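You operate a simulated robot arm through the tools that you are given. There is no shell and no other tool. Be economical: measure what you need, move in short steps, check, and stop when the job is done.

You are at the controls of a simulated two-armed robot. One attempt, no reset.

JOB
Take the teal tea towel from the sideboard top and hang it over the radiator rail.

Only the result counts: the job must be done as asked and must still hold three seconds after the hand-in. Knocking over, shifting, dropping, spilling or breaking anything else fails it. Flat cloth is picked up by pressing the open fingertips on it (5 to 10 N) and closing them slowly along it; thin cloth reads only 2 to 8 mm in the jaws.

ROBOT AND FRAMES
Two 7-joint arms with two-finger parallel grippers on one trunk, on a base that drives. Base frame: it is fixed to the floor where the robot stands at the start and does not move with it; the origin is under the middle of the robot, x ahead of it, y to its left, z up; the surface under the hand at the start is at about z = 800. Lengths are in mm, angles in rad, forces in N, time in s.
The left shoulder is at the start at [20, 113, 1122], the right one opposite. With the tool pointing down near the work surface each hand reaches from about 240 to 600 mm from the robot's upright axis, wherever it stands, measured 20 degrees to its own side. Payload 1.57 kg a hand.
The TCP of each hand is the grasp point between the finger pads, 30 mm short of the fingertips. In the tool frame z runs along the fingers and y along their closing line. Largest opening 80 mm; finger width 17, thickness 12; the body of the gripper, 40 by 82 mm, starts 80 mm behind the TCP.
Orientation is that of the tool frame in the base frame, as a unit quaternion [w, x, y, z]. With the fingers straight down and closing along the base's y, the tool's x points along the base's -x, its y along +y and its z along -z.

CONTROLS
- The arms move only by the tool send_rows. It takes "left_moves", "right_moves" or both (then of equal length, played together; a hand with none holds still); each is a list of rows, each a list of 7 numbers: the shift along the base's x, y, z in mm, then the turn, a rotation vector about the base's x, y, z in rad, then the finger opening in mm, from 0 to 80. In form: [[tx, ty, tz, wx, wy, wz, grip], ...]. A call has 1 to 10 rows; each row shifts and turns the commanded pose from where the row before left it. Each row takes 0.2 s and may step no farther than 50 mm and 0.15 rad from the row before; otherwise, or with a gripper value out of range, the whole call is refused. A pose out of reach is approached as far as the arm can. The call stops where the force on the tool passes 40 N (or 10 N more than at its start, if that is more) or the arm is blocked; 0.2 s more then pass. The fingers move at their own pace (about 45 mm/s each) and stop on an object; they squeeze with about 43 N. The grip force told is the motor's: it shows also when the fingers shut on nothing. Time passes only in rows, and 0.2 s behind the last, so rows that do not move let the fingers close. It gives the time, the measured TCP pose, the force on the tool (base axes), the opening and the grip force at its end, in the units of the frame above (readings bear some noise), with the torque about the TCP (base axes, N m) and any sound that the robot's microphone picked up.
- Cameras (640 x 400 px; columns grow to the right, rows downward): "scene" is now at [102.7, 0.1, 1247.6]; the picture's right is [-0.10, -1.00, 0.00], its down [-0.59, 0.06, -0.81] and it looks along [0.80, -0.08, -0.59] (base axes); focal length 288 px, centre (320, 200). "left" rides on the left gripper at [72, 7, -122] in its tool frame; the picture's right is [-0.09, 1.00, 0.00], its down [-0.84, -0.08, -0.54] and it looks along [-0.54, -0.05, 0.84] (tool axes); focal length 238 px, centre (320, 200). "right" rides on the right gripper at [72, -7, -122] in its tool frame; the picture's right is [0.09, 1.00, 0.00], its down [-0.84, 0.08, -0.54] and it looks along [-0.54, 0.05, 0.84] (tool axes); focal length 238 px, centre (320, 200). There is no depth. A picture from a camera that has moved, and an enlarged one, comes with that camera's place and axes in the base frame and with its lens. The place of the scene camera against the robot may be out by one fixed shift of up to 12 mm in any direction.
- grab_frame(camera): a new picture of that camera. The clock stands still meanwhile.
- move_column(by): slides the trunk up (or, below 0, down) by that many mm; the arms and the scene camera ride with it, the base frame stays. It gives what a move gives, with no picture.
- base_move(legs): drives the robot by 1 to 6 legs, each [ahead, left, turn to the left] in mm, mm and rad, along the robot's own axes; the way and the turn of a leg run together, so that a leg with both is an arc; at most 1500 mm and 3.142 rad a leg. The arms and the cameras ride along, it lands a little off, and it stops where it bumps. It gives what a move gives.
- aim_head(pan, tilt): turns the head with the scene camera to pan (to the left, within 1.396 rad either way) and tilt (down, from -0.506 to 1.204), counted from straight ahead of the robot. It gives what a move gives.
- close_up(camera, box): a new picture of the part [left, top, right, bottom] of that camera's present view, enlarged. The clock stands still meanwhile.
- finish_job(): hands the job in; it is judged then, once.

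Go step by step. Nothing tells you exact positions but the pictures and the camera data: compare them with the known pose of the tool, close in by small moves and look again before you grip or let go. The budget is 120 turns and 108 pictures, counting those below and the enlarged ones. Unless the task says otherwise, let go and move clear before handing in, and close with one line.

The tools are called after ">>>" by a JSON object that holds its "api" and its "payload". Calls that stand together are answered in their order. send_rows: Moves the arms, as the interface text tells. Its arguments: {"type":"object","properties":{"left_moves":{"type":"array","items":{"type":"array","items":{"type":"number"}}},"right_moves":{"type":"array","items":{"type":"array","items":{"type":"number"}}}},"required":[]} The other tools are called the same way: move_column (by) slides the trunk up or down; base_move (legs) drives the base; aim_head (pan, tilt) turns the head that bears the scene camera; grab_frame (camera) takes a picture; close_up (camera, box) takes an enlarged picture of a part of a camera's view; finish_job () hands the job in.

At the start:

```text
time: 0.0
left_tcp_pos: [444.3, 102.2, 1010.6]
left_tool_rot: [0.0, 0.0, 1.0, 0.001]
left_ft_force: [0.8, -0.4, -0.5]
left_torque: [0.01, 0.01, 0.0]
left_finger_gap: 80.2
left_grasp_force: 0.1
right_tcp_pos: [393.2, -286.2, 973.0]
right_tool_rot: [0.0, 0.001, 1.0, -0.001]
right_ft_force: [-0.3, 0.8, -0.2]
right_torque: [-0.04, 0.0, 0.0]
right_finger_gap: 80.1
right_grasp_force: 0.1
trunk travel left (down, up): [-175.0, 395.0]
robot x, y, heading: [-0.1, 0.6, -0.002]
head pan, tilt: [-0.096, 0.632]
```

scene: 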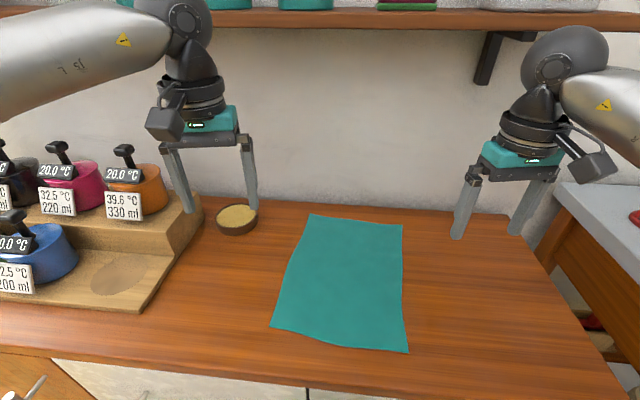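
right: 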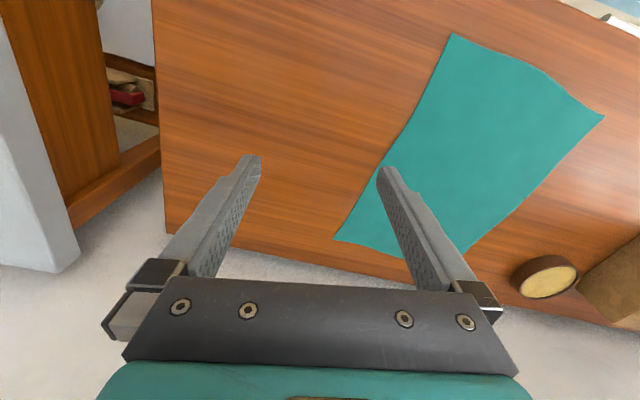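
left: 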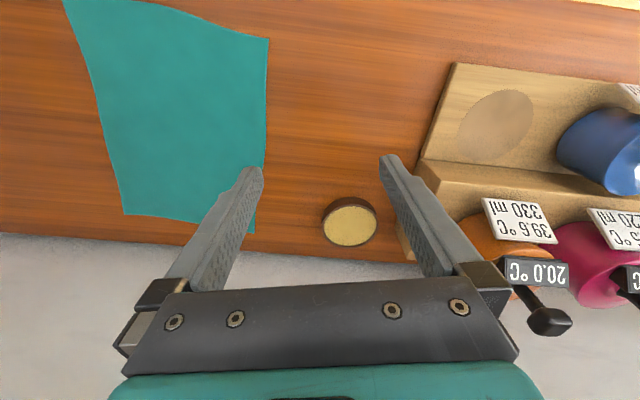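

I see the teal towel flat on the sideboard in front of me, but no radiator yet. I'll turn the head to find the rail.

>>> {"api": "aim_head", "payload": {"pan": 1.3, "tilt": 0.5}}

>>> {"api": "grab_frame", "payload": {"camera": "scene"}}

>>> {"api": "aim_head", "payload": {"pan": -1.3, "tilt": 0.5}}

>>> {"api": "grab_frame", "payload": {"camera": "scene"}}

```text
time: 1.5
left_tcp_pos: [445.1, 102.2, 1011.4]
left_tool_rot: [0.0, -0.001, 1.0, 0.0]
left_ft_force: [-0.6, -0.8, -0.8]
left_torque: [0.02, 0.0, 0.04]
left_finger_gap: 80.0
left_grasp_force: 0.0
right_tcp_pos: [393.3, -287.5, 972.4]
right_tool_rot: [0.001, 0.0, 1.0, -0.001]
right_ft_force: [-0.3, 0.2, -0.1]
right_torque: [0.0, -0.03, 0.0]
right_finger_gap: 80.3
right_grasp_force: 0.0
trunk travel left (down, up): [-175.0, 395.0]
robot x, y, heading: [2.1, 3.1, 0.0]
head pan, tilt: [1.3, 0.499]
```

```text
104 pictures are left
camera scene: at [40.1, 96.1, 1259.5], right [0.96, -0.27, 0.0], down [-0.13, -0.46, -0.88], along [0.24, 0.85, -0.48], focal length 288 px, centre (320, 200)
```

scene: 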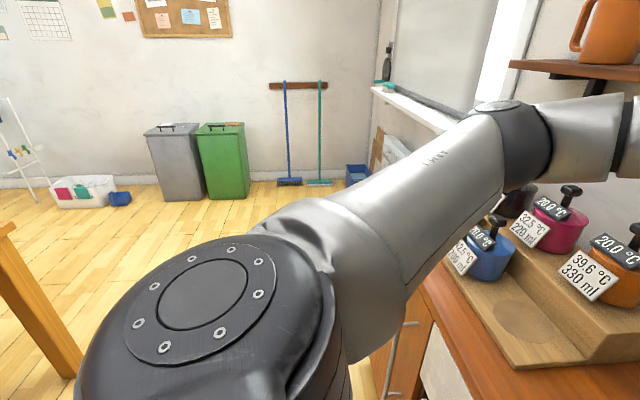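

```text
time: 3.9
left_tcp_pos: [444.6, 101.5, 1011.3]
left_tool_rot: [-0.001, -0.001, 1.0, 0.0]
left_ft_force: [0.1, 0.4, -0.3]
left_torque: [-0.01, 0.0, 0.02]
left_finger_gap: 80.2
left_grasp_force: 0.2
right_tcp_pos: [393.7, -285.8, 973.2]
right_tool_rot: [0.0, 0.0, 1.0, -0.001]
right_ft_force: [-0.4, -0.2, -0.1]
right_torque: [-0.01, 0.01, -0.02]
right_finger_gap: 80.2
right_grasp_force: 0.1
trunk travel left (down, up): [-175.0, 395.0]
robot x, y, heading: [-1.6, 2.1, 0.003]
head pan, tilt: [-1.3, 0.499]
```

```text
103 pictures are left
camera scene: at [40.1, -79.3, 1259.5], right [-0.96, -0.27, 0.0], down [-0.13, 0.46, -0.88], along [0.23, -0.85, -0.48], focal length 288 px, centre (320, 200)
```

scene: 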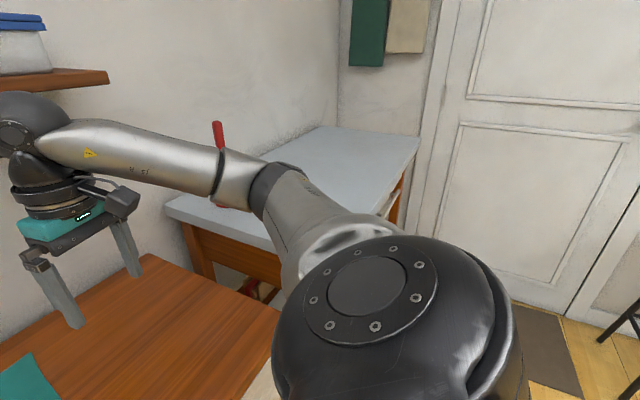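

Something like a radiator sits under the window to the left, beyond the sideboard. I'll look there more closely.

>>> {"api": "aim_head", "payload": {"pan": 0.95, "tilt": 0.35}}

>>> {"api": "grab_frame", "payload": {"camera": "scene"}}

>>> {"api": "aim_head", "payload": {"pan": 1.3, "tilt": 0.5}}

>>> {"api": "close_up", "payload": {"camera": "scene", "box": [340, 60, 500, 200]}}

```text
time: 6.0
left_tcp_pos: [444.7, 102.3, 1010.8]
left_tool_rot: [0.0, -0.001, 1.0, 0.0]
left_ft_force: [0.1, 0.1, 0.2]
left_torque: [-0.02, -0.02, 0.02]
left_finger_gap: 80.1
left_grasp_force: 0.1
right_tcp_pos: [392.7, -286.6, 972.8]
right_tool_rot: [0.0, 0.0, 1.0, -0.001]
right_ft_force: [-0.4, -0.2, -0.8]
right_torque: [-0.04, -0.04, 0.01]
right_finger_gap: 80.0
right_grasp_force: 0.1
trunk travel left (down, up): [-175.0, 395.0]
robot x, y, heading: [-0.1, -0.1, -0.004]
head pan, tilt: [0.949, 0.351]
```

```text
102 pictures are left
camera scene: at [69.9, 84.1, 1273.2], right [0.81, -0.58, 0.0], down [-0.2, -0.28, -0.94], along [0.55, 0.76, -0.34], focal length 288 px, centre (320, 200)
```

scene: 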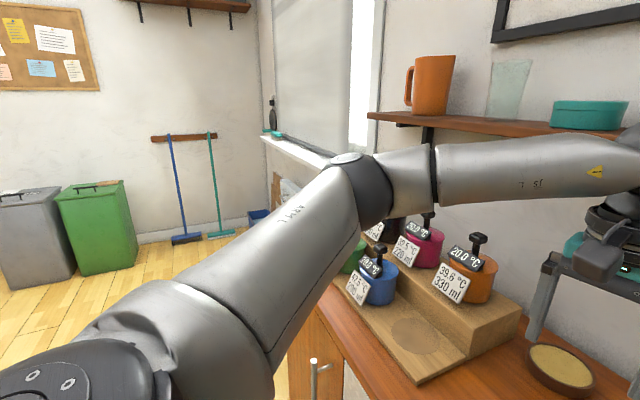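

```text
time: 6.8
left_tcp_pos: [445.5, 102.4, 1011.9]
left_tool_rot: [-0.001, -0.001, 1.0, 0.0]
left_ft_force: [-0.6, -0.3, 0.8]
left_torque: [0.0, -0.01, -0.02]
left_finger_gap: 80.4
left_grasp_force: 0.1
right_tcp_pos: [392.6, -287.1, 972.8]
right_tool_rot: [0.0, -0.001, 1.0, -0.001]
right_ft_force: [0.0, -0.7, 0.0]
right_torque: [-0.02, 0.03, 0.0]
right_finger_gap: 80.0
right_grasp_force: 0.0
trunk travel left (down, up): [-175.0, 395.0]
robot x, y, heading: [1.2, -0.2, -0.0]
head pan, tilt: [1.3, 0.499]
```

```text
2.86 times, centred on (420, 130) of scene
camera zoom: at [40.1, 96.1, 1259.5], right [0.96, -0.27, 0.0], down [-0.13, -0.46, -0.88], along [0.24, 0.85, -0.48], focal length 822 px, centre (34, 400)
```

zoom: 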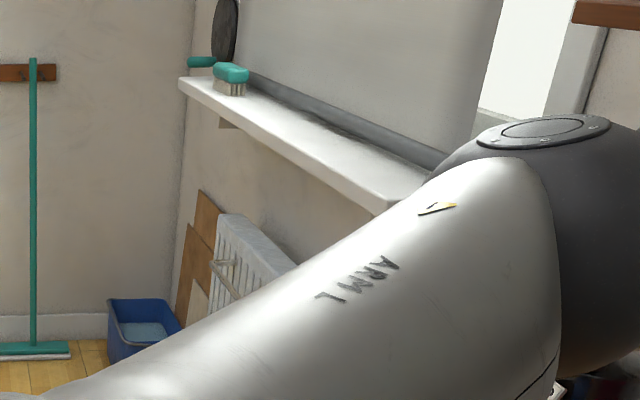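

The radiator with a rail in front of it is under the window sill, to the left past the sideboard. Before I choose how to grip, I'll drive over for a proper look: back off, then go left.

>>> {"api": "base_move", "payload": {"legs": [[-350, 0, 0], [0, 900, 0]]}}

>>> {"api": "aim_head", "payload": {"pan": 0.4, "tilt": 0.6}}

>>> {"api": "grab_frame", "payload": {"camera": "scene"}}

```text
time: 13.4
left_tcp_pos: [105.1, 1013.3, 1011.5]
left_tool_rot: [0.0, -0.001, 1.0, 0.0]
left_ft_force: [0.1, 0.2, 0.9]
left_torque: [0.0, -0.02, 0.01]
left_finger_gap: 80.0
left_grasp_force: 0.1
right_tcp_pos: [55.0, 624.0, 971.8]
right_tool_rot: [0.001, 0.001, 1.0, -0.001]
right_ft_force: [-0.2, 0.3, 0.1]
right_torque: [0.01, -0.02, 0.0]
right_finger_gap: 79.8
right_grasp_force: 0.0
trunk travel left (down, up): [-175.0, 395.0]
robot x, y, heading: [-341.8, 912.7, -0.005]
head pan, tilt: [1.3, 0.499]
```

```text
time: 14.6
left_tcp_pos: [105.5, 1013.3, 1011.2]
left_tool_rot: [0.0, 0.0, 1.0, 0.0]
left_ft_force: [-1.0, -0.2, -0.2]
left_torque: [-0.01, 0.05, 0.02]
left_finger_gap: 79.9
left_grasp_force: 0.0
right_tcp_pos: [52.5, 624.8, 972.0]
right_tool_rot: [0.0, 0.001, 1.0, -0.001]
right_ft_force: [0.2, -1.0, 0.3]
right_torque: [0.0, -0.02, 0.05]
right_finger_gap: 80.0
right_grasp_force: 0.1
trunk travel left (down, up): [-175.0, 395.0]
robot x, y, heading: [-345.7, 913.8, -0.003]
head pan, tilt: [0.4, 0.6]
```

```text
100 pictures are left
camera scene: at [-242.3, 954.6, 1250.4], right [0.39, -0.92, 0.0], down [-0.52, -0.22, -0.83], along [0.76, 0.32, -0.56], focal length 288 px, centre (320, 200)
```

scene: 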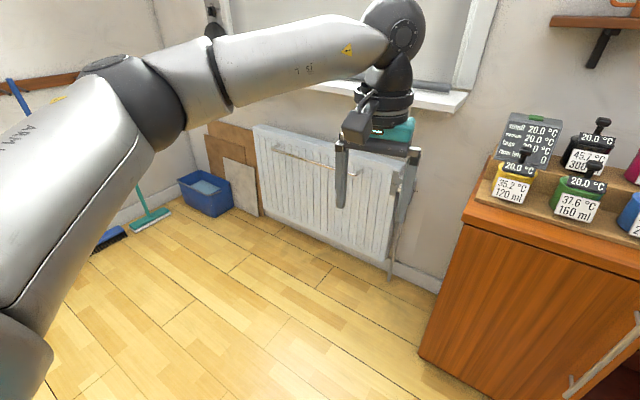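

The radiator and its rail are ahead-left. I'll go a bit further left, and raise both hands out of the way of the view.

>>> {"api": "base_move", "payload": {"legs": [[0, 450, 0]]}}

>>> {"api": "aim_head", "payload": {"pan": -0.1, "tilt": 0.6}}

>>> {"api": "grab_frame", "payload": {"camera": "scene"}}

```text
time: 17.4
left_tcp_pos: [107.6, 1462.1, 1011.2]
left_tool_rot: [-0.001, 0.003, 1.0, 0.0]
left_ft_force: [0.7, -0.5, -0.5]
left_torque: [0.02, -0.01, 0.02]
left_finger_gap: 80.0
left_grasp_force: 0.1
right_tcp_pos: [53.3, 1074.6, 972.2]
right_tool_rot: [0.0, 0.004, 1.0, -0.001]
right_ft_force: [0.0, 0.1, 0.1]
right_torque: [-0.04, 0.01, 0.02]
right_finger_gap: 80.1
right_grasp_force: 0.1
trunk travel left (down, up): [-175.0, 395.0]
robot x, y, heading: [-335.0, 1363.1, -0.002]
head pan, tilt: [0.4, 0.6]
```

```text
time: 18.3
left_tcp_pos: [107.2, 1461.7, 1010.8]
left_tool_rot: [0.0, 0.004, 1.0, -0.001]
left_ft_force: [-0.6, -0.1, -0.1]
left_torque: [-0.01, -0.01, 0.03]
left_finger_gap: 79.8
left_grasp_force: 0.0
right_tcp_pos: [54.2, 1073.5, 972.0]
right_tool_rot: [0.0, 0.003, 1.0, -0.001]
right_ft_force: [-0.1, -0.3, 0.3]
right_torque: [0.0, 0.01, -0.01]
right_finger_gap: 80.2
right_grasp_force: 0.1
trunk travel left (down, up): [-175.0, 395.0]
robot x, y, heading: [-339.3, 1364.4, -0.004]
head pan, tilt: [-0.099, 0.6]
```

```text
99 pictures are left
camera scene: at [-233.8, 1362.2, 1250.4], right [-0.11, -0.99, 0.0], down [-0.56, 0.06, -0.83], along [0.82, -0.09, -0.56], focal length 288 px, centre (320, 200)
```

scene: 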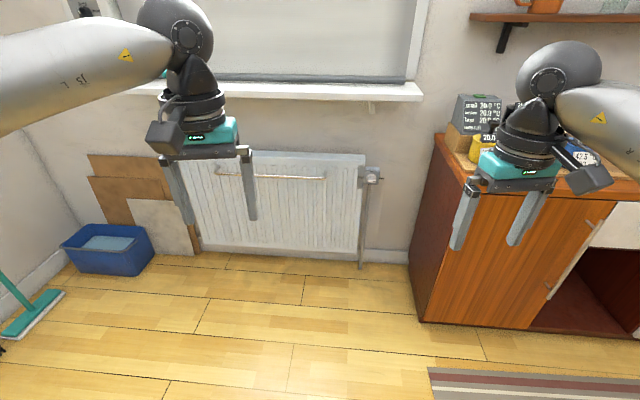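

The rail runs about 0.2 rad off my axes, at roughly z 650, from around (908,1684) to (787,1230). I'll turn square to it, come closer and measure it properly.

>>> {"api": "base_move", "payload": {"legs": [[0, 0, -0.2], [500, 330, 0]]}}

>>> {"api": "aim_head", "payload": {"pan": 0, "tilt": 0.75}}

>>> {"api": "grab_frame", "payload": {"camera": "scene"}}

>>> {"api": "grab_frame", "payload": {"camera": "left"}}

```text
time: 22.4
left_tcp_pos: [668.4, 1591.8, 1011.0]
left_tool_rot: [0.0, 0.1, 0.995, 0.001]
left_ft_force: [0.0, 0.3, 1.0]
left_torque: [-0.01, 0.02, 0.01]
left_finger_gap: 79.8
left_grasp_force: 0.0
right_tcp_pos: [543.1, 1219.9, 971.0]
right_tool_rot: [-0.001, 0.101, 0.995, -0.001]
right_ft_force: [0.0, 1.0, 0.1]
right_torque: [0.0, 0.03, -0.01]
right_finger_gap: 80.1
right_grasp_force: 0.1
trunk travel left (down, up): [-175.0, 395.0]
robot x, y, heading: [212.6, 1577.4, -0.203]
head pan, tilt: [-0.099, 0.6]
```

```text
time: 23.1
left_tcp_pos: [668.0, 1591.2, 1010.3]
left_tool_rot: [0.0, 0.099, 0.995, 0.0]
left_ft_force: [0.0, 0.3, -0.7]
left_torque: [0.0, 0.0, 0.0]
left_finger_gap: 80.1
left_grasp_force: 0.0
right_tcp_pos: [541.4, 1221.3, 974.0]
right_tool_rot: [0.0, 0.1, 0.995, -0.001]
right_ft_force: [-0.1, -0.5, 0.7]
right_torque: [0.0, -0.02, -0.01]
right_finger_gap: 80.0
right_grasp_force: 0.1
trunk travel left (down, up): [-175.0, 395.0]
robot x, y, heading: [213.6, 1581.5, -0.205]
head pan, tilt: [0.0, 0.75]
```

```text
98 pictures are left
camera scene: at [310.2, 1569.4, 1237.6], right [-0.2, -0.98, 0.0], down [-0.67, 0.14, -0.73], along [0.72, -0.15, -0.68], focal length 288 px, centre (320, 200)
```

scene: 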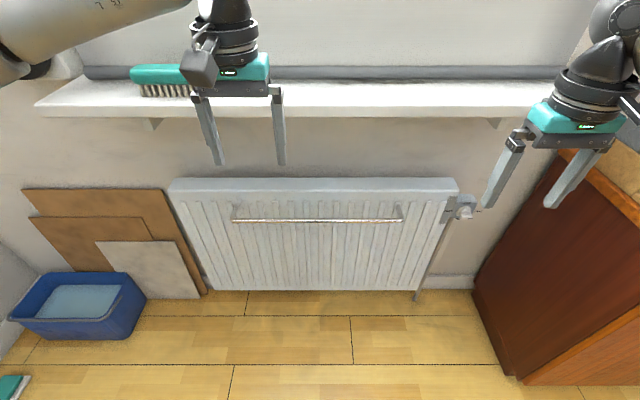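

```text
97 pictures are left
camera left: at [598.6, 1612.2, 1130.6], right [0.29, 0.96, 0.0], down [0.8, -0.24, 0.54], along [0.52, -0.16, -0.84], focal length 238 px, centre (320, 200)
```

left: 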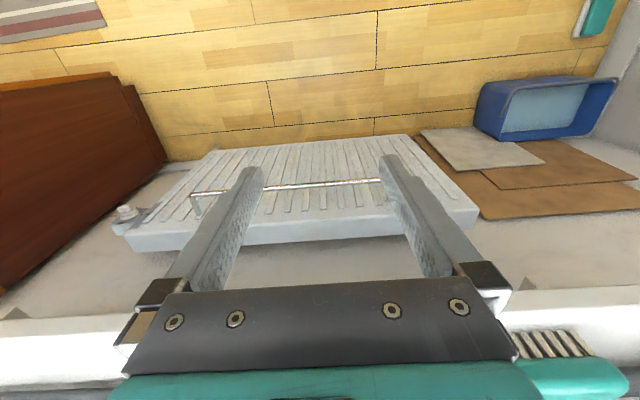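

Rail is roughly (779,1256) to (872,1680), z≈675, about 434 mm long. I need the gap between rail and radiator, so I'll zoom in.

>>> {"api": "close_up", "payload": {"camera": "scene", "box": [160, 160, 480, 300]}}

>>> {"api": "close_up", "payload": {"camera": "left", "box": [110, 120, 270, 220]}}

>>> {"api": "grab_frame", "payload": {"camera": "right"}}

```text
2.00 times, centred on (320, 230) of scene
camera zoom: at [310.2, 1569.4, 1237.6], right [-0.2, -0.98, 0.0], down [-0.67, 0.14, -0.73], along [0.72, -0.15, -0.68], focal length 575 px, centre (320, 140)
```

zoom: 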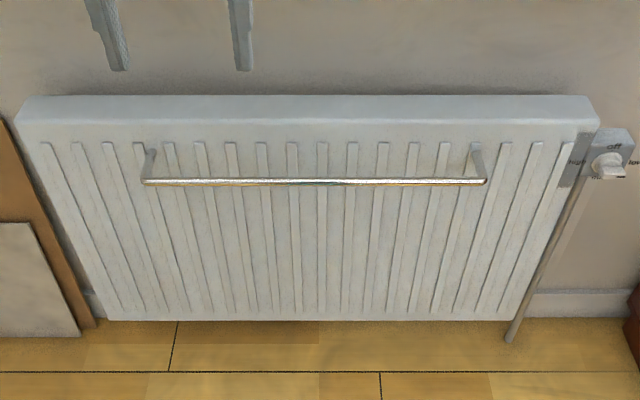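

```text
4.00 times, centred on (190, 170) of left
camera zoom: at [598.6, 1612.2, 1130.6], right [0.29, 0.96, 0.0], down [0.8, -0.24, 0.54], along [0.52, -0.16, -0.84], focal length 953 px, centre (840, 320)
```

zoom: 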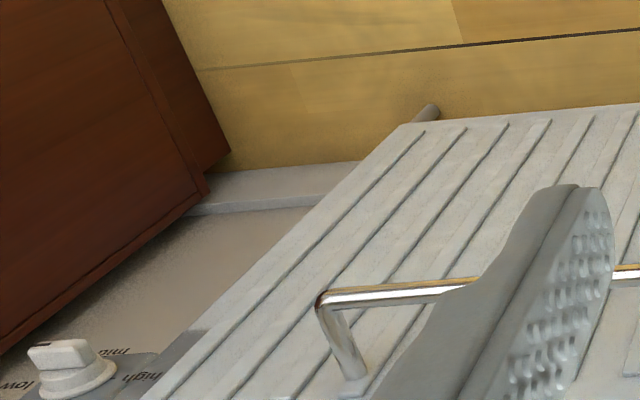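

```text
94 pictures are left
camera right: at [470.9, 1227.5, 1095.3], right [0.11, 0.99, 0.0], down [0.84, -0.09, 0.54], along [0.54, -0.06, -0.84], focal length 238 px, centre (320, 200)
```

right: 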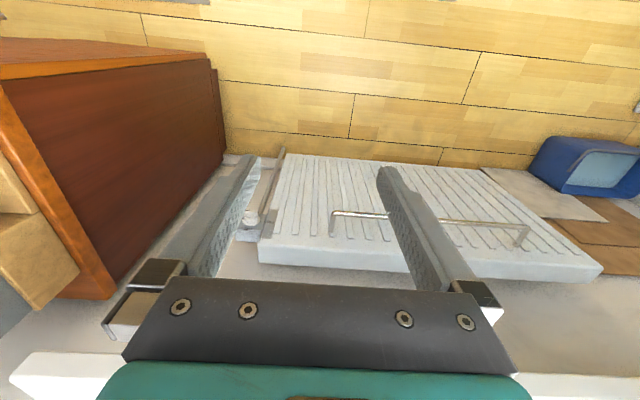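

Rail corner triangulates to 630 mm ahead of the robot and z≈665, standing about 42 mm off the radiator. Now I need the sill's front edge, which may overhang the rail.

>>> {"api": "close_up", "payload": {"camera": "scene", "box": [280, 60, 440, 160]}}

>>> {"api": "close_up", "payload": {"camera": "left", "box": [480, 250, 640, 350]}}

>>> {"api": "close_up", "payload": {"camera": "right", "box": [0, 300, 160, 400]}}

```text
4.00 times, centred on (360, 110) of scene
camera zoom: at [310.2, 1569.4, 1237.6], right [-0.2, -0.98, 0.0], down [-0.67, 0.14, -0.73], along [0.72, -0.15, -0.68], focal length 1150 px, centre (160, 560)
```

zoom: 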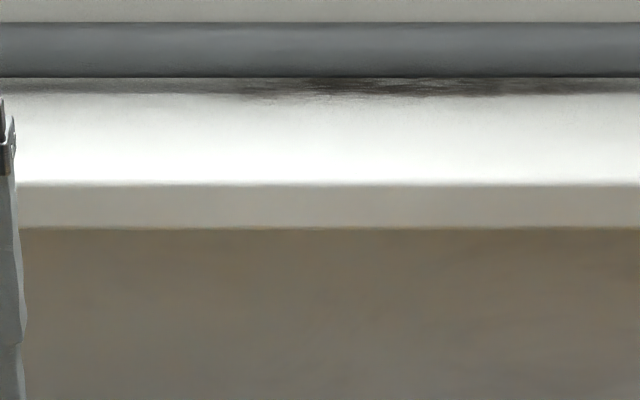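

```text
4.00 times, centred on (560, 300) of left
camera zoom: at [598.6, 1612.2, 1130.6], right [0.29, 0.96, 0.0], down [0.8, -0.24, 0.54], along [0.52, -0.16, -0.84], focal length 953 px, centre (-640, -200)
```

zoom: 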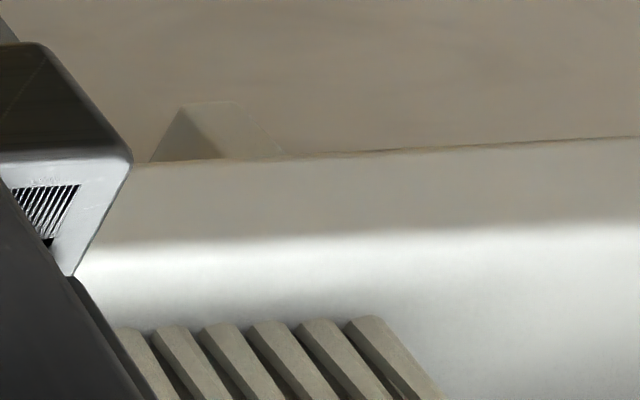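

```text
4.00 times, centred on (80, 350) of right
camera zoom: at [470.9, 1227.5, 1095.3], right [0.11, 0.99, 0.0], down [0.84, -0.09, 0.54], along [0.54, -0.06, -0.84], focal length 953 px, centre (1280, -400)
```

zoom: 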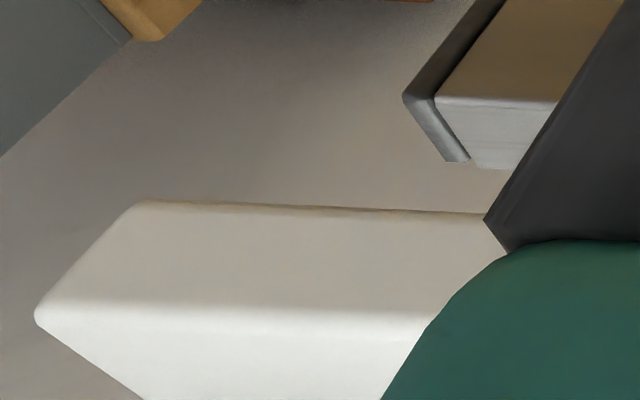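

The sill's front overhangs the rail by roughly 45 mm at z≈985, and the rail is at z≈665. So I'll grip the towel about 80 mm in from its short near edge with both hands, then bring it under the sill with the fingers pitched forward. Now I'll drive back to the towel.

>>> {"api": "base_move", "payload": {"legs": [[-350, 0, 0], [0, -1500, 0], [0, -37, -0.093]]}}

>>> {"api": "aim_head", "payload": {"pan": 0, "tilt": 0.5}}

>>> {"api": "grab_frame", "payload": {"camera": "scene"}}

```text
time: 32.9
left_tcp_pos: [-52.2, 87.0, 1011.2]
left_tool_rot: [-0.001, 0.187, 0.982, 0.0]
left_ft_force: [0.1, -0.6, 0.2]
left_torque: [-0.02, -0.02, -0.01]
left_finger_gap: 80.0
left_grasp_force: 0.1
right_tcp_pos: [-242.9, -255.8, 973.2]
right_tool_rot: [0.0, 0.187, 0.982, -0.001]
right_ft_force: [-0.1, -0.6, 0.0]
right_torque: [0.05, -0.02, 0.0]
right_finger_gap: 80.0
right_grasp_force: 0.1
trunk travel left (down, up): [-175.0, 395.0]
robot x, y, heading: [-502.4, 157.5, -0.378]
head pan, tilt: [0.0, 0.75]
```

```text
time: 33.7
left_tcp_pos: [-52.0, 88.0, 1010.5]
left_tool_rot: [-0.001, 0.187, 0.982, 0.0]
left_ft_force: [-0.5, 0.0, 0.3]
left_torque: [0.03, 0.0, 0.02]
left_finger_gap: 80.0
left_grasp_force: 0.1
right_tcp_pos: [-244.1, -255.3, 972.3]
right_tool_rot: [0.0, 0.187, 0.982, -0.001]
right_ft_force: [0.5, 0.3, 0.2]
right_torque: [0.01, 0.04, 0.02]
right_finger_gap: 80.0
right_grasp_force: 0.1
trunk travel left (down, up): [-175.0, 395.0]
robot x, y, heading: [-499.6, 157.6, -0.377]
head pan, tilt: [0.0, 0.499]
```

```text
90 pictures are left
camera scene: at [-403.0, 127.3, 1259.4], right [-0.37, -0.93, 0.0], down [-0.45, 0.18, -0.88], along [0.82, -0.32, -0.48], focal length 288 px, centre (320, 200)
```

scene: 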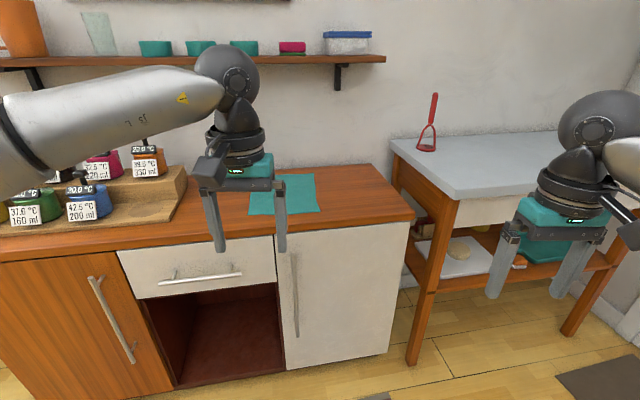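

I'm back in front of the sideboard with a slightly overshot heading. I'll bring the right hand in towards the centre, correct the heading and approach.

>>> {"api": "send_rows", "payload": {"right_moves": [[23.3, 31.7, 7.6, 0, 0, 0, 80], [23.3, 31.7, 7.6, 0, 0, 0, 80], [23.3, 31.7, 7.6, 0, 0, 0, 80], [23.3, 31.7, 7.6, 0, 0, 0, 80], [23.3, 31.7, 7.6, 0, 0, 0, 80]]}}

>>> {"api": "base_move", "payload": {"legs": [[0, 47, 0.08], [400, 0, 0]]}}

>>> {"api": "aim_head", "payload": {"pan": 0, "tilt": 0.85}}

>>> {"api": "grab_frame", "payload": {"camera": "scene"}}

>>> {"api": "grab_frame", "payload": {"camera": "left"}}

>>> {"api": "grab_frame", "payload": {"camera": "right"}}

```text
time: 34.9
left_tcp_pos: [-51.7, 88.0, 1011.1]
left_tool_rot: [0.0, 0.188, 0.982, 0.0]
left_ft_force: [0.3, 0.1, 0.0]
left_torque: [0.0, 0.01, 0.01]
left_finger_gap: 80.1
left_grasp_force: 0.0
right_tcp_pos: [-125.9, -98.0, 1007.5]
right_tool_rot: [0.001, 0.187, 0.982, 0.0]
right_ft_force: [0.8, -0.5, 0.2]
right_torque: [0.03, -0.02, 0.02]
right_finger_gap: 80.3
right_grasp_force: 0.0
trunk travel left (down, up): [-175.0, 395.0]
robot x, y, heading: [-504.4, 156.3, -0.376]
head pan, tilt: [0.0, 0.499]
```

```text
time: 37.9
left_tcp_pos: [360.7, 48.1, 1011.6]
left_tool_rot: [0.0, 0.147, 0.989, 0.001]
left_ft_force: [0.9, -0.1, -0.1]
left_torque: [0.0, 0.01, -0.01]
left_finger_gap: 80.1
left_grasp_force: 0.1
right_tcp_pos: [301.3, -143.9, 1008.5]
right_tool_rot: [0.0, 0.147, 0.989, 0.0]
right_ft_force: [0.7, -0.3, 0.0]
right_torque: [-0.03, 0.01, -0.04]
right_finger_gap: 80.0
right_grasp_force: 0.1
trunk travel left (down, up): [-175.0, 395.0]
robot x, y, heading: [-96.1, 82.7, -0.293]
head pan, tilt: [0.0, 0.499]
```

```text
time: 38.8
left_tcp_pos: [360.7, 47.4, 1010.4]
left_tool_rot: [0.0, 0.146, 0.989, 0.0]
left_ft_force: [0.0, 0.0, 0.4]
left_torque: [0.03, -0.02, 0.0]
left_finger_gap: 80.3
left_grasp_force: 0.1
right_tcp_pos: [301.3, -144.0, 1008.1]
right_tool_rot: [0.0, 0.148, 0.989, 0.0]
right_ft_force: [0.1, -0.7, -0.5]
right_torque: [-0.02, 0.0, -0.05]
right_finger_gap: 80.1
right_grasp_force: 0.0
trunk travel left (down, up): [-175.0, 395.0]
robot x, y, heading: [-93.4, 78.0, -0.296]
head pan, tilt: [0.0, 0.85]
```

```text
89 pictures are left
camera scene: at [-4.1, 62.7, 1229.6], right [-0.29, -0.96, 0.0], down [-0.72, 0.22, -0.66], along [0.63, -0.19, -0.75], focal length 288 px, centre (320, 200)
```

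scene: 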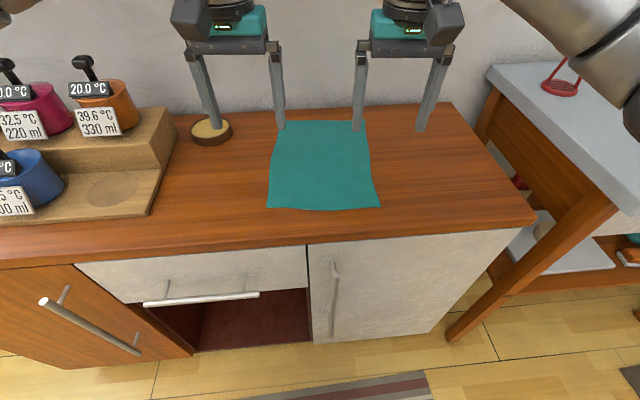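

```text
88 pictures are left
camera left: at [292.2, 75.9, 1130.7], right [0.38, 0.93, 0.0], down [0.78, -0.32, 0.54], along [0.5, -0.2, -0.84], focal length 238 px, centre (320, 200)
```

left: 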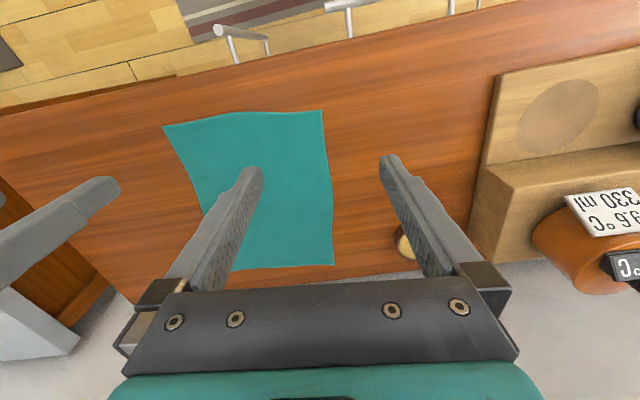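

```text
87 pictures are left
camera right: at [231.5, -129.6, 1130.5], right [0.2, 0.98, 0.0], down [0.82, -0.17, 0.54], along [0.53, -0.11, -0.84], focal length 238 px, centre (320, 200)
```

right: 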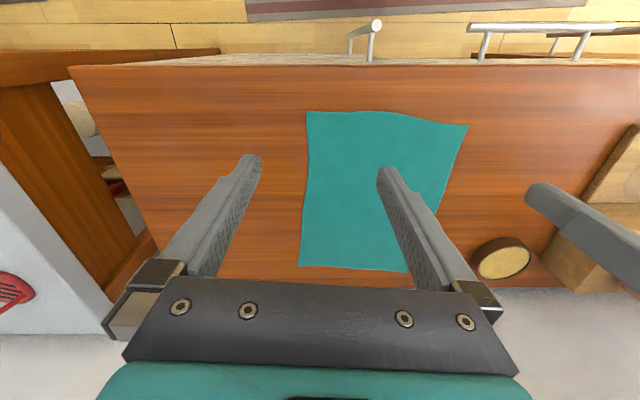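

Towel corners are about NL (360,53), NR (297,-161), FL (642,-37) and FR (583,-243). I'll drive up a little, then bring the hands above the grip points, left (425,-9) and right (384,-146).

>>> {"api": "base_move", "payload": {"legs": [[60, 0, 0]]}}

```text
time: 39.7
left_tcp_pos: [417.9, 31.6, 1011.6]
left_tool_rot: [0.0, 0.147, 0.989, 0.001]
left_ft_force: [0.5, 0.0, -0.8]
left_torque: [0.02, 0.03, 0.0]
left_finger_gap: 80.1
left_grasp_force: 0.0
right_tcp_pos: [359.7, -160.1, 1008.4]
right_tool_rot: [-0.001, 0.146, 0.989, -0.001]
right_ft_force: [0.1, -0.1, -0.7]
right_torque: [0.0, 0.04, 0.0]
right_finger_gap: 80.2
right_grasp_force: 0.1
trunk travel left (down, up): [-175.0, 395.0]
robot x, y, heading: [-37.1, 64.5, -0.296]
head pan, tilt: [0.0, 0.85]
```

>>> {"api": "send_rows", "payload": {"left_moves": [[3.5, -20.3, 0, 0, 0, 0, 44], [3.5, -20.3, 0, 0, 0, 0, 44], [0, 0, -40, 0, 0, 0, 44], [0, 0, -40, 0, 0, 0, 44], [0, 0, -40, 0, 0, 0, 44], [0, 0, -26, 0, 0, 0, 44]], "right_moves": [[12, 7, 0, 0, 0, 0, 44], [12, 7, 0, 0, 0, 0, 44], [0, 0, -40, 0, 0, 0, 44], [0, 0, -40, 0, 0, 0, 44], [0, 0, -40, 0, 0, 0, 44], [0, 0, -23, 0, 0, 0, 44]]}}

>>> {"api": "grab_frame", "payload": {"camera": "scene"}}

>>> {"api": "grab_frame", "payload": {"camera": "left"}}

>>> {"api": "grab_frame", "payload": {"camera": "right"}}

```text
time: 41.1
left_tcp_pos: [423.2, -8.5, 865.0]
left_tool_rot: [0.0, 0.146, 0.989, 0.0]
left_ft_force: [0.2, -0.5, 0.6]
left_torque: [-0.02, 0.0, 0.03]
left_finger_gap: 43.9
left_grasp_force: 0.1
right_tcp_pos: [381.6, -150.6, 863.3]
right_tool_rot: [-0.001, 0.147, 0.989, -0.001]
right_ft_force: [0.2, 0.5, -0.8]
right_torque: [0.03, 0.03, 0.0]
right_finger_gap: 44.4
right_grasp_force: 0.0
trunk travel left (down, up): [-175.0, 395.0]
robot x, y, heading: [-35.3, 63.7, -0.293]
head pan, tilt: [0.0, 0.85]
```

```text
86 pictures are left
camera scene: at [53.1, 45.4, 1229.5], right [-0.29, -0.96, 0.0], down [-0.72, 0.22, -0.66], along [0.63, -0.19, -0.75], focal length 288 px, centre (320, 200)
```

scene: 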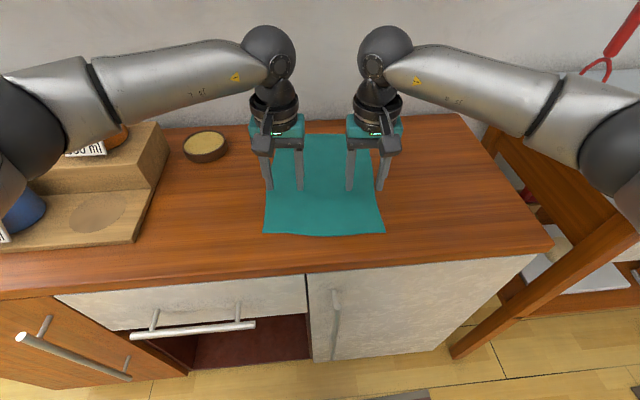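

```text
85 pictures are left
camera left: at [355.0, 18.6, 983.7], right [0.38, 0.93, 0.0], down [0.78, -0.32, 0.54], along [0.5, -0.2, -0.84], focal length 238 px, centre (320, 200)
```

left: 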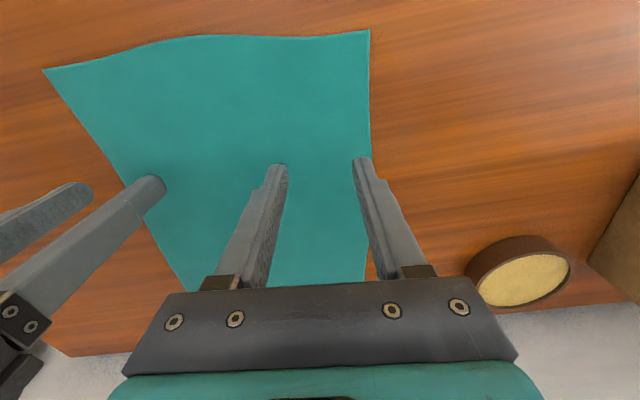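

```text
84 pictures are left
camera right: at [311.6, -135.9, 985.8], right [0.2, 0.98, 0.0], down [0.82, -0.17, 0.54], along [0.53, -0.11, -0.84], focal length 238 px, centre (320, 200)
```

right: 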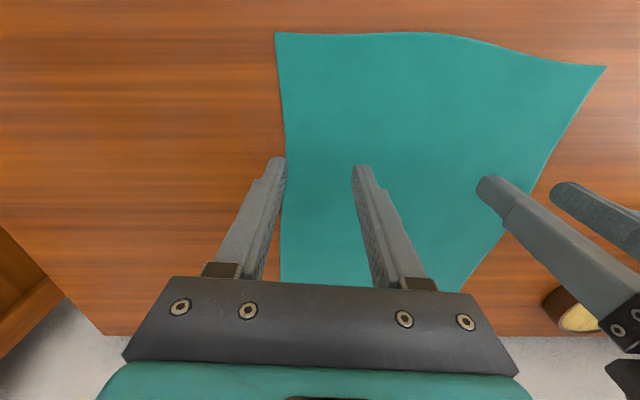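

The outer fingertips sit close to the towel edges, so I'll shift both hands 10 mm inward and descend to press on the cloth.

>>> {"api": "send_rows", "payload": {"left_moves": [[-2.8, -9.6, 0, 0, 0, 0, 44], [0, 0, -15, 0, 0, 0, 44], [0, 0, -12, 0, 0, 0, 44], [0, 0, -3, 0, 0, 0, 44]], "right_moves": [[2.8, 9.6, 0, 0, 0, 0, 44], [0, 0, -14, 0, 0, 0, 44], [0, 0, -12, 0, 0, 0, 44], [0, 0, -3, 0, 0, 0, 44]]}}

```text
time: 42.1
left_tcp_pos: [420.9, -18.1, 833.8]
left_tool_rot: [0.0, 0.146, 0.989, 0.001]
left_ft_force: [-0.7, -0.8, -0.3]
left_torque: [0.0, 0.0, 0.0]
left_finger_gap: 43.9
left_grasp_force: 0.0
right_tcp_pos: [387.0, -138.7, 835.9]
right_tool_rot: [0.0, 0.146, 0.989, -0.001]
right_ft_force: [0.7, -0.3, 0.0]
right_torque: [0.0, 0.02, -0.01]
right_finger_gap: 43.9
right_grasp_force: 0.1
trunk travel left (down, up): [-175.0, 395.0]
robot x, y, heading: [-39.9, 64.0, -0.294]
head pan, tilt: [0.0, 0.85]
```

>>> {"api": "send_rows", "payload": {"left_moves": [[0, 0, -1.5, 0, 0, 0, 44], [0, 0, -1.5, 0, 0, 0, 44]], "right_moves": [[0, 0, -2.5, 0, 0, 0, 44], [0, 0, -2, 0, 0, 0, 44]]}}

```text
time: 42.7
left_tcp_pos: [421.8, -19.4, 831.4]
left_tool_rot: [0.0, 0.146, 0.989, 0.0]
left_ft_force: [0.3, 0.6, 1.6]
left_torque: [0.01, 0.02, -0.02]
left_finger_gap: 44.1
left_grasp_force: 0.1
right_tcp_pos: [384.6, -137.8, 832.2]
right_tool_rot: [0.0, 0.146, 0.989, -0.001]
right_ft_force: [1.3, 0.5, 0.1]
right_torque: [0.01, -0.02, -0.02]
right_finger_gap: 44.1
right_grasp_force: 0.1
trunk travel left (down, up): [-175.0, 395.0]
robot x, y, heading: [-36.1, 63.2, -0.294]
head pan, tilt: [0.0, 0.85]
```

Left is just touching, so I'll press both a little further.

>>> {"api": "send_rows", "payload": {"left_moves": [[0, 0, -1, 0, 0, 0, 44], [0, 0, 0, 0, 0, 0, 44]], "right_moves": [[0, 0, -1, 0, 0, 0, 44], [0, 0, -1, 0, 0, 0, 44]]}}

```text
time: 43.3
left_tcp_pos: [421.7, -17.8, 831.5]
left_tool_rot: [0.001, 0.146, 0.989, -0.001]
left_ft_force: [0.7, 1.3, 3.3]
left_torque: [0.03, -0.02, 0.0]
left_finger_gap: 43.9
left_grasp_force: 0.0
right_tcp_pos: [385.7, -136.7, 831.7]
right_tool_rot: [0.001, 0.146, 0.989, -0.001]
right_ft_force: [-1.6, -2.8, 11.5]
right_torque: [-0.2, 0.08, 0.03]
right_finger_gap: 44.2
right_grasp_force: 0.2
trunk travel left (down, up): [-175.0, 395.0]
robot x, y, heading: [-39.3, 62.9, -0.292]
head pan, tilt: [0.0, 0.85]
```

>>> {"api": "send_rows", "payload": {"left_moves": [[0, 0, -1, 0, 0, 0, 44], [0, 0, 0, 0, 0, 0, 44]], "right_moves": [[0, 0, 0.5, 0, 0, 0, 44], [0, 0, 0, 0, 0, 0, 44]]}}

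```text
time: 43.9
left_tcp_pos: [420.8, -19.4, 830.8]
left_tool_rot: [0.003, 0.146, 0.989, 0.0]
left_ft_force: [-1.4, 3.0, 12.8]
left_torque: [0.16, 0.02, 0.0]
left_finger_gap: 44.1
left_grasp_force: 0.1
right_tcp_pos: [384.8, -136.7, 832.4]
right_tool_rot: [0.002, 0.147, 0.989, -0.001]
right_ft_force: [2.1, -1.6, 10.3]
right_torque: [-0.24, -0.01, 0.0]
right_finger_gap: 44.0
right_grasp_force: 0.3
trunk travel left (down, up): [-175.0, 395.0]
robot x, y, heading: [-38.0, 60.4, -0.297]
head pan, tilt: [0.0, 0.85]
```

Pressing slightly too hard on both; I'll ease off a touch and close slowly.

>>> {"api": "send_rows", "payload": {"left_moves": [[0, 0, 0.5, 0, 0, 0, 44], [0, 0, 0, 0, 0, 0, 40], [0, 0, 0, 0, 0, 0, 36], [0, 0, 0, 0, 0, 0, 32], [0, 0, 0, 0, 0, 0, 28], [0, 0, 0, 0, 0, 0, 24], [0, 0, 0, 0, 0, 0, 20]], "right_moves": [[0, 0, 0.3, 0, 0, 0, 44], [0, 0, 0, 0, 0, 0, 40], [0, 0, 0, 0, 0, 0, 36], [0, 0, 0, 0, 0, 0, 32], [0, 0, 0, 0, 0, 0, 28], [0, 0, 0, 0, 0, 0, 24], [0, 0, 0, 0, 0, 0, 20]]}}

>>> {"api": "grab_frame", "payload": {"camera": "left"}}

>>> {"api": "grab_frame", "payload": {"camera": "right"}}

```text
time: 45.5
left_tcp_pos: [421.4, -20.0, 831.8]
left_tool_rot: [0.0, 0.146, 0.989, 0.0]
left_ft_force: [-0.5, -0.8, 15.2]
left_torque: [0.0, -0.05, 0.0]
left_finger_gap: 20.6
left_grasp_force: 0.6
right_tcp_pos: [384.9, -136.7, 831.1]
right_tool_rot: [0.0, 0.147, 0.989, -0.001]
right_ft_force: [1.0, 0.0, 5.9]
right_torque: [-0.04, -0.02, -0.01]
right_finger_gap: 20.0
right_grasp_force: 0.2
trunk travel left (down, up): [-175.0, 395.0]
robot x, y, heading: [-36.4, 63.0, -0.293]
head pan, tilt: [0.0, 0.85]
```

```text
83 pictures are left
camera left: at [352.7, 8.4, 950.8], right [0.38, 0.93, 0.0], down [0.78, -0.32, 0.54], along [0.5, -0.2, -0.84], focal length 238 px, centre (320, 200)
```

left: 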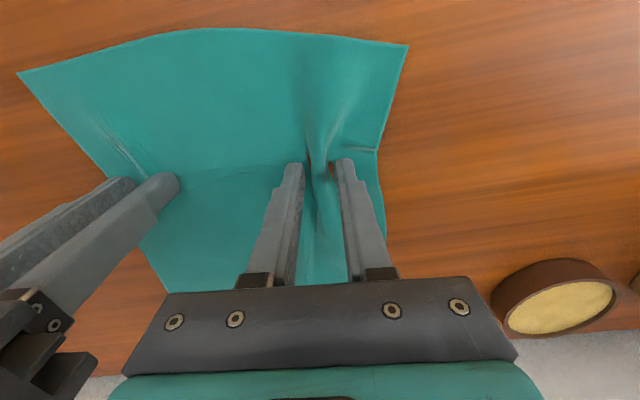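

```text
82 pictures are left
camera right: at [314.5, -122.7, 954.2], right [0.2, 0.98, 0.0], down [0.82, -0.17, 0.54], along [0.53, -0.11, -0.84], focal length 238 px, centre (320, 200)
```

right: 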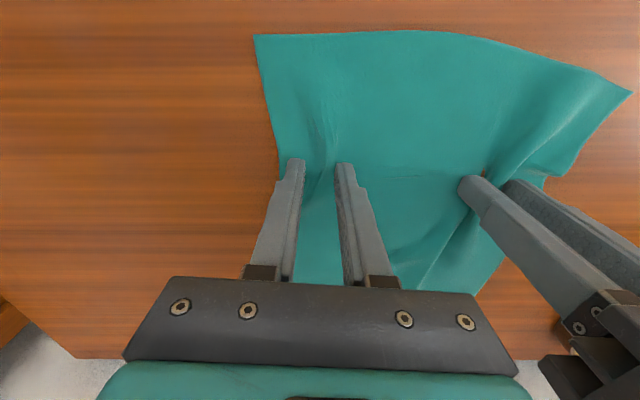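

The cloth is bunching up between the fingers. I'll keep closing.

>>> {"api": "send_rows", "payload": {"left_moves": [[0, 0, 0, 0, 0, 0, 16], [0, 0, 0, 0, 0, 0, 12], [0, 0, 0, 0, 0, 0, 8], [0, 0, 0, 0, 0, 0, 4], [0, 0, 0, 0, 0, 0, 0], [0, 0, 0, 0, 0, 0, 0]], "right_moves": [[0, 0, -0.2, 0, 0, 0, 16], [0, 0, 0, 0, 0, 0, 12], [0, 0, 0, 0, 0, 0, 8], [0, 0, 0, 0, 0, 0, 4], [0, 0, 0, 0, 0, 0, 0], [0, 0, 0, 0, 0, 0, 0]]}}

>>> {"api": "grab_frame", "payload": {"camera": "left"}}

>>> {"api": "grab_frame", "payload": {"camera": "right"}}

```text
time: 46.9
left_tcp_pos: [421.5, -19.4, 832.4]
left_tool_rot: [0.001, 0.146, 0.989, 0.0]
left_ft_force: [-0.5, -1.9, 11.8]
left_torque: [-0.08, 0.0, -0.01]
left_finger_gap: 6.3
left_grasp_force: 26.3
right_tcp_pos: [386.2, -136.1, 831.1]
right_tool_rot: [0.001, 0.146, 0.989, -0.001]
right_ft_force: [-0.2, -3.4, 19.0]
right_torque: [-0.18, 0.05, 0.03]
right_finger_gap: 0.1
right_grasp_force: 21.2
trunk travel left (down, up): [-175.0, 395.0]
robot x, y, heading: [-38.3, 62.0, -0.293]
head pan, tilt: [0.0, 0.85]
```

```text
81 pictures are left
camera left: at [352.3, 8.3, 950.8], right [0.38, 0.93, 0.0], down [0.78, -0.32, 0.54], along [0.5, -0.2, -0.84], focal length 238 px, centre (320, 200)
```

left: 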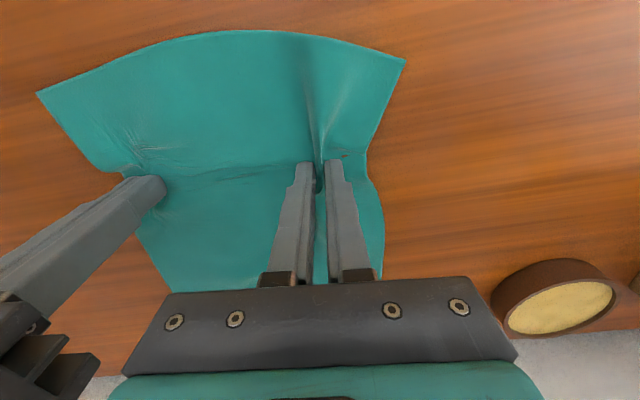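

```text
80 pictures are left
camera right: at [315.0, -122.6, 953.9], right [0.2, 0.98, 0.0], down [0.82, -0.17, 0.54], along [0.53, -0.11, -0.84], focal length 238 px, centre (320, 200)
```

right: 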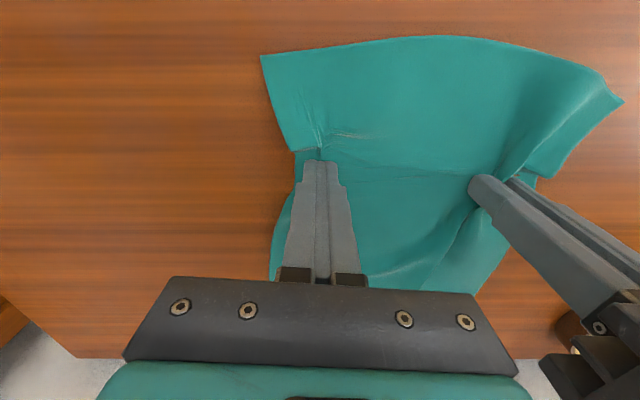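

Left holds the cloth (6.3 mm); the right slipped out (0.1 mm). I'll lift the right slightly, reopen it, and press again a little further from the edge.

>>> {"api": "send_rows", "payload": {"right_moves": [[0, 0, 8, 0, 0, 0, 0], [0, 0, 4, 0, 0, 0, 50], [2, 6, 0, 0, 0, 0, 50], [0, 0, 0, 0, 0, 0, 50], [0, 0, -6, 0, 0, 0, 50], [0, 0, -4, 0, 0, 0, 50]]}}

>>> {"api": "grab_frame", "payload": {"camera": "right"}}

```text
time: 48.3
left_tcp_pos: [421.7, -19.0, 831.7]
left_tool_rot: [0.0, 0.146, 0.989, 0.0]
left_ft_force: [-3.3, -1.4, 17.8]
left_torque: [0.01, 0.12, -0.03]
left_finger_gap: 6.1
left_grasp_force: 25.8
right_tcp_pos: [386.8, -130.3, 834.2]
right_tool_rot: [0.001, 0.147, 0.989, -0.001]
right_ft_force: [-0.2, -0.7, 0.2]
right_torque: [0.0, -0.02, 0.0]
right_finger_gap: 50.0
right_grasp_force: 0.0
trunk travel left (down, up): [-175.0, 395.0]
robot x, y, heading: [-42.1, 58.5, -0.296]
head pan, tilt: [0.0, 0.85]
```

```text
79 pictures are left
camera right: at [316.3, -116.5, 956.1], right [0.2, 0.98, 0.0], down [0.82, -0.17, 0.54], along [0.53, -0.11, -0.84], focal length 238 px, centre (320, 200)
```

right: 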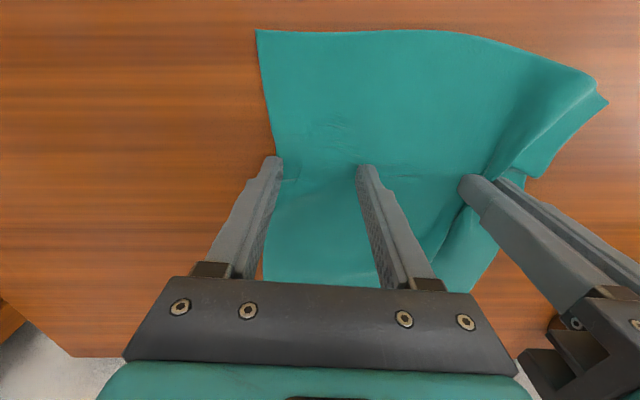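

>>> {"api": "send_rows", "payload": {"right_moves": [[2, 7, 0, 0, 0, 0, 42], [0, 0, 0, 0, 0, 0, 42], [0, 0, -1.5, 0, 0, 0, 42], [0, 0, -1, 0, 0, 0, 42], [0, 0, 0, 0, 0, 0, 42]]}}

>>> {"api": "grab_frame", "payload": {"camera": "right"}}

```text
time: 49.5
left_tcp_pos: [420.8, -19.4, 831.9]
left_tool_rot: [0.001, 0.146, 0.989, 0.0]
left_ft_force: [-1.7, -2.6, 14.2]
left_torque: [-0.06, 0.04, 0.01]
left_finger_gap: 6.2
left_grasp_force: 26.0
right_tcp_pos: [389.6, -124.7, 831.3]
right_tool_rot: [0.002, 0.147, 0.989, 0.0]
right_ft_force: [-1.1, -0.1, 11.6]
right_torque: [-0.19, 0.13, -0.03]
right_finger_gap: 42.1
right_grasp_force: 0.0
trunk travel left (down, up): [-175.0, 395.0]
robot x, y, heading: [-35.7, 59.7, -0.295]
head pan, tilt: [0.0, 0.85]
```

```text
78 pictures are left
camera right: at [319.0, -110.0, 954.0], right [0.2, 0.98, 0.0], down [0.82, -0.17, 0.55], along [0.53, -0.11, -0.84], focal length 238 px, centre (320, 200)
```

right: 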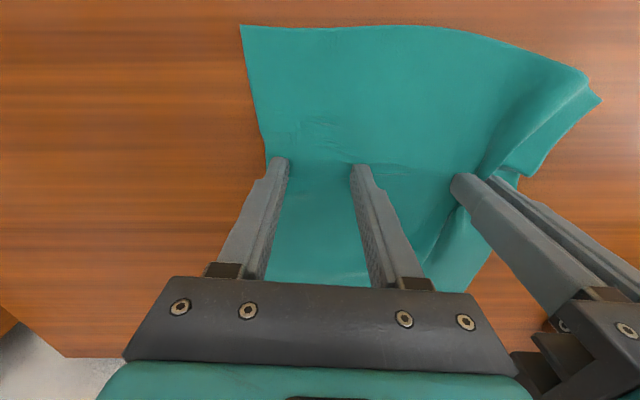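

>>> {"api": "send_rows", "payload": {"right_moves": [[0, 0, 0, 0, 0, 0, 38], [0, 0, 0, 0, 0, 0, 34], [0, 0, 0, 0, 0, 0, 30], [0, 0, 0, 0, 0, 0, 26], [0, 0, 0, 0, 0, 0, 22], [0, 0, 0, 0, 0, 0, 18], [0, 0, 0, 0, 0, 0, 14]]}}

>>> {"api": "grab_frame", "payload": {"camera": "right"}}

```text
time: 51.1
left_tcp_pos: [420.9, -19.9, 830.9]
left_tool_rot: [0.001, 0.147, 0.989, -0.001]
left_ft_force: [0.3, -2.4, 12.3]
left_torque: [-0.08, -0.01, 0.01]
left_finger_gap: 5.9
left_grasp_force: 26.0
right_tcp_pos: [388.5, -125.5, 830.8]
right_tool_rot: [0.002, 0.146, 0.989, -0.001]
right_ft_force: [0.0, -0.8, 21.8]
right_torque: [-0.21, 0.08, -0.01]
right_finger_gap: 14.2
right_grasp_force: 0.1
trunk travel left (down, up): [-175.0, 395.0]
robot x, y, heading: [-36.1, 58.9, -0.296]
head pan, tilt: [0.0, 0.85]
```

```text
77 pictures are left
camera right: at [318.9, -110.0, 953.9], right [0.2, 0.98, 0.0], down [0.82, -0.17, 0.55], along [0.53, -0.11, -0.84], focal length 238 px, centre (320, 200)
```

right: 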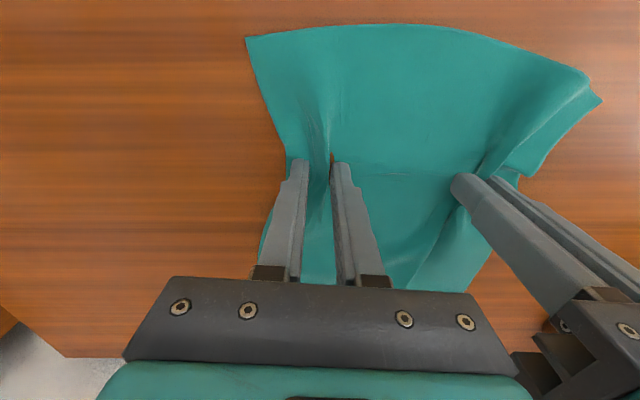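

Now a clear ridge stands between the right fingers. I'll close the rest.

>>> {"api": "send_rows", "payload": {"right_moves": [[0, 0, 0.5, 0, 0, 0, 10], [0, 0, 0, 0, 0, 0, 6], [0, 0, 0, 0, 0, 0, 2], [0, 0, 0, 0, 0, 0, 0], [0, 0, 0, 0, 0, 0, 0]]}}

>>> {"api": "grab_frame", "payload": {"camera": "right"}}

```text
time: 52.3
left_tcp_pos: [421.3, -19.7, 831.1]
left_tool_rot: [0.001, 0.146, 0.989, 0.001]
left_ft_force: [-0.3, -5.1, 10.4]
left_torque: [-0.12, 0.04, -0.01]
left_finger_gap: 6.3
left_grasp_force: 26.7
right_tcp_pos: [388.8, -123.2, 831.4]
right_tool_rot: [0.002, 0.146, 0.989, 0.0]
right_ft_force: [1.7, 3.0, 19.7]
right_torque: [-0.06, 0.04, -0.01]
right_finger_gap: 2.3
right_grasp_force: 23.9
trunk travel left (down, up): [-175.0, 395.0]
robot x, y, heading: [-40.5, 64.4, -0.295]
head pan, tilt: [0.0, 0.85]
```

```text
76 pictures are left
camera right: at [318.9, -109.4, 953.9], right [0.2, 0.98, 0.0], down [0.82, -0.17, 0.54], along [0.53, -0.11, -0.84], focal length 238 px, centre (320, 200)
```

right: 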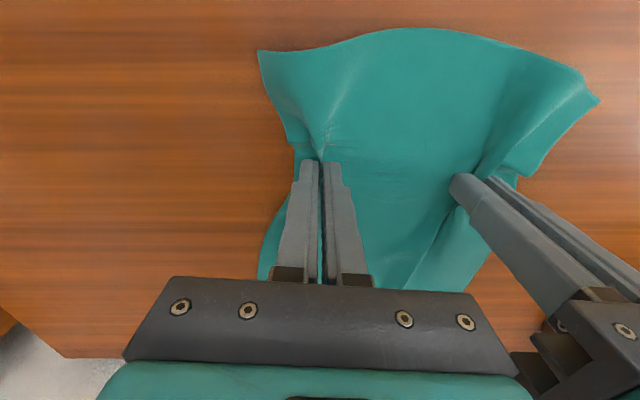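

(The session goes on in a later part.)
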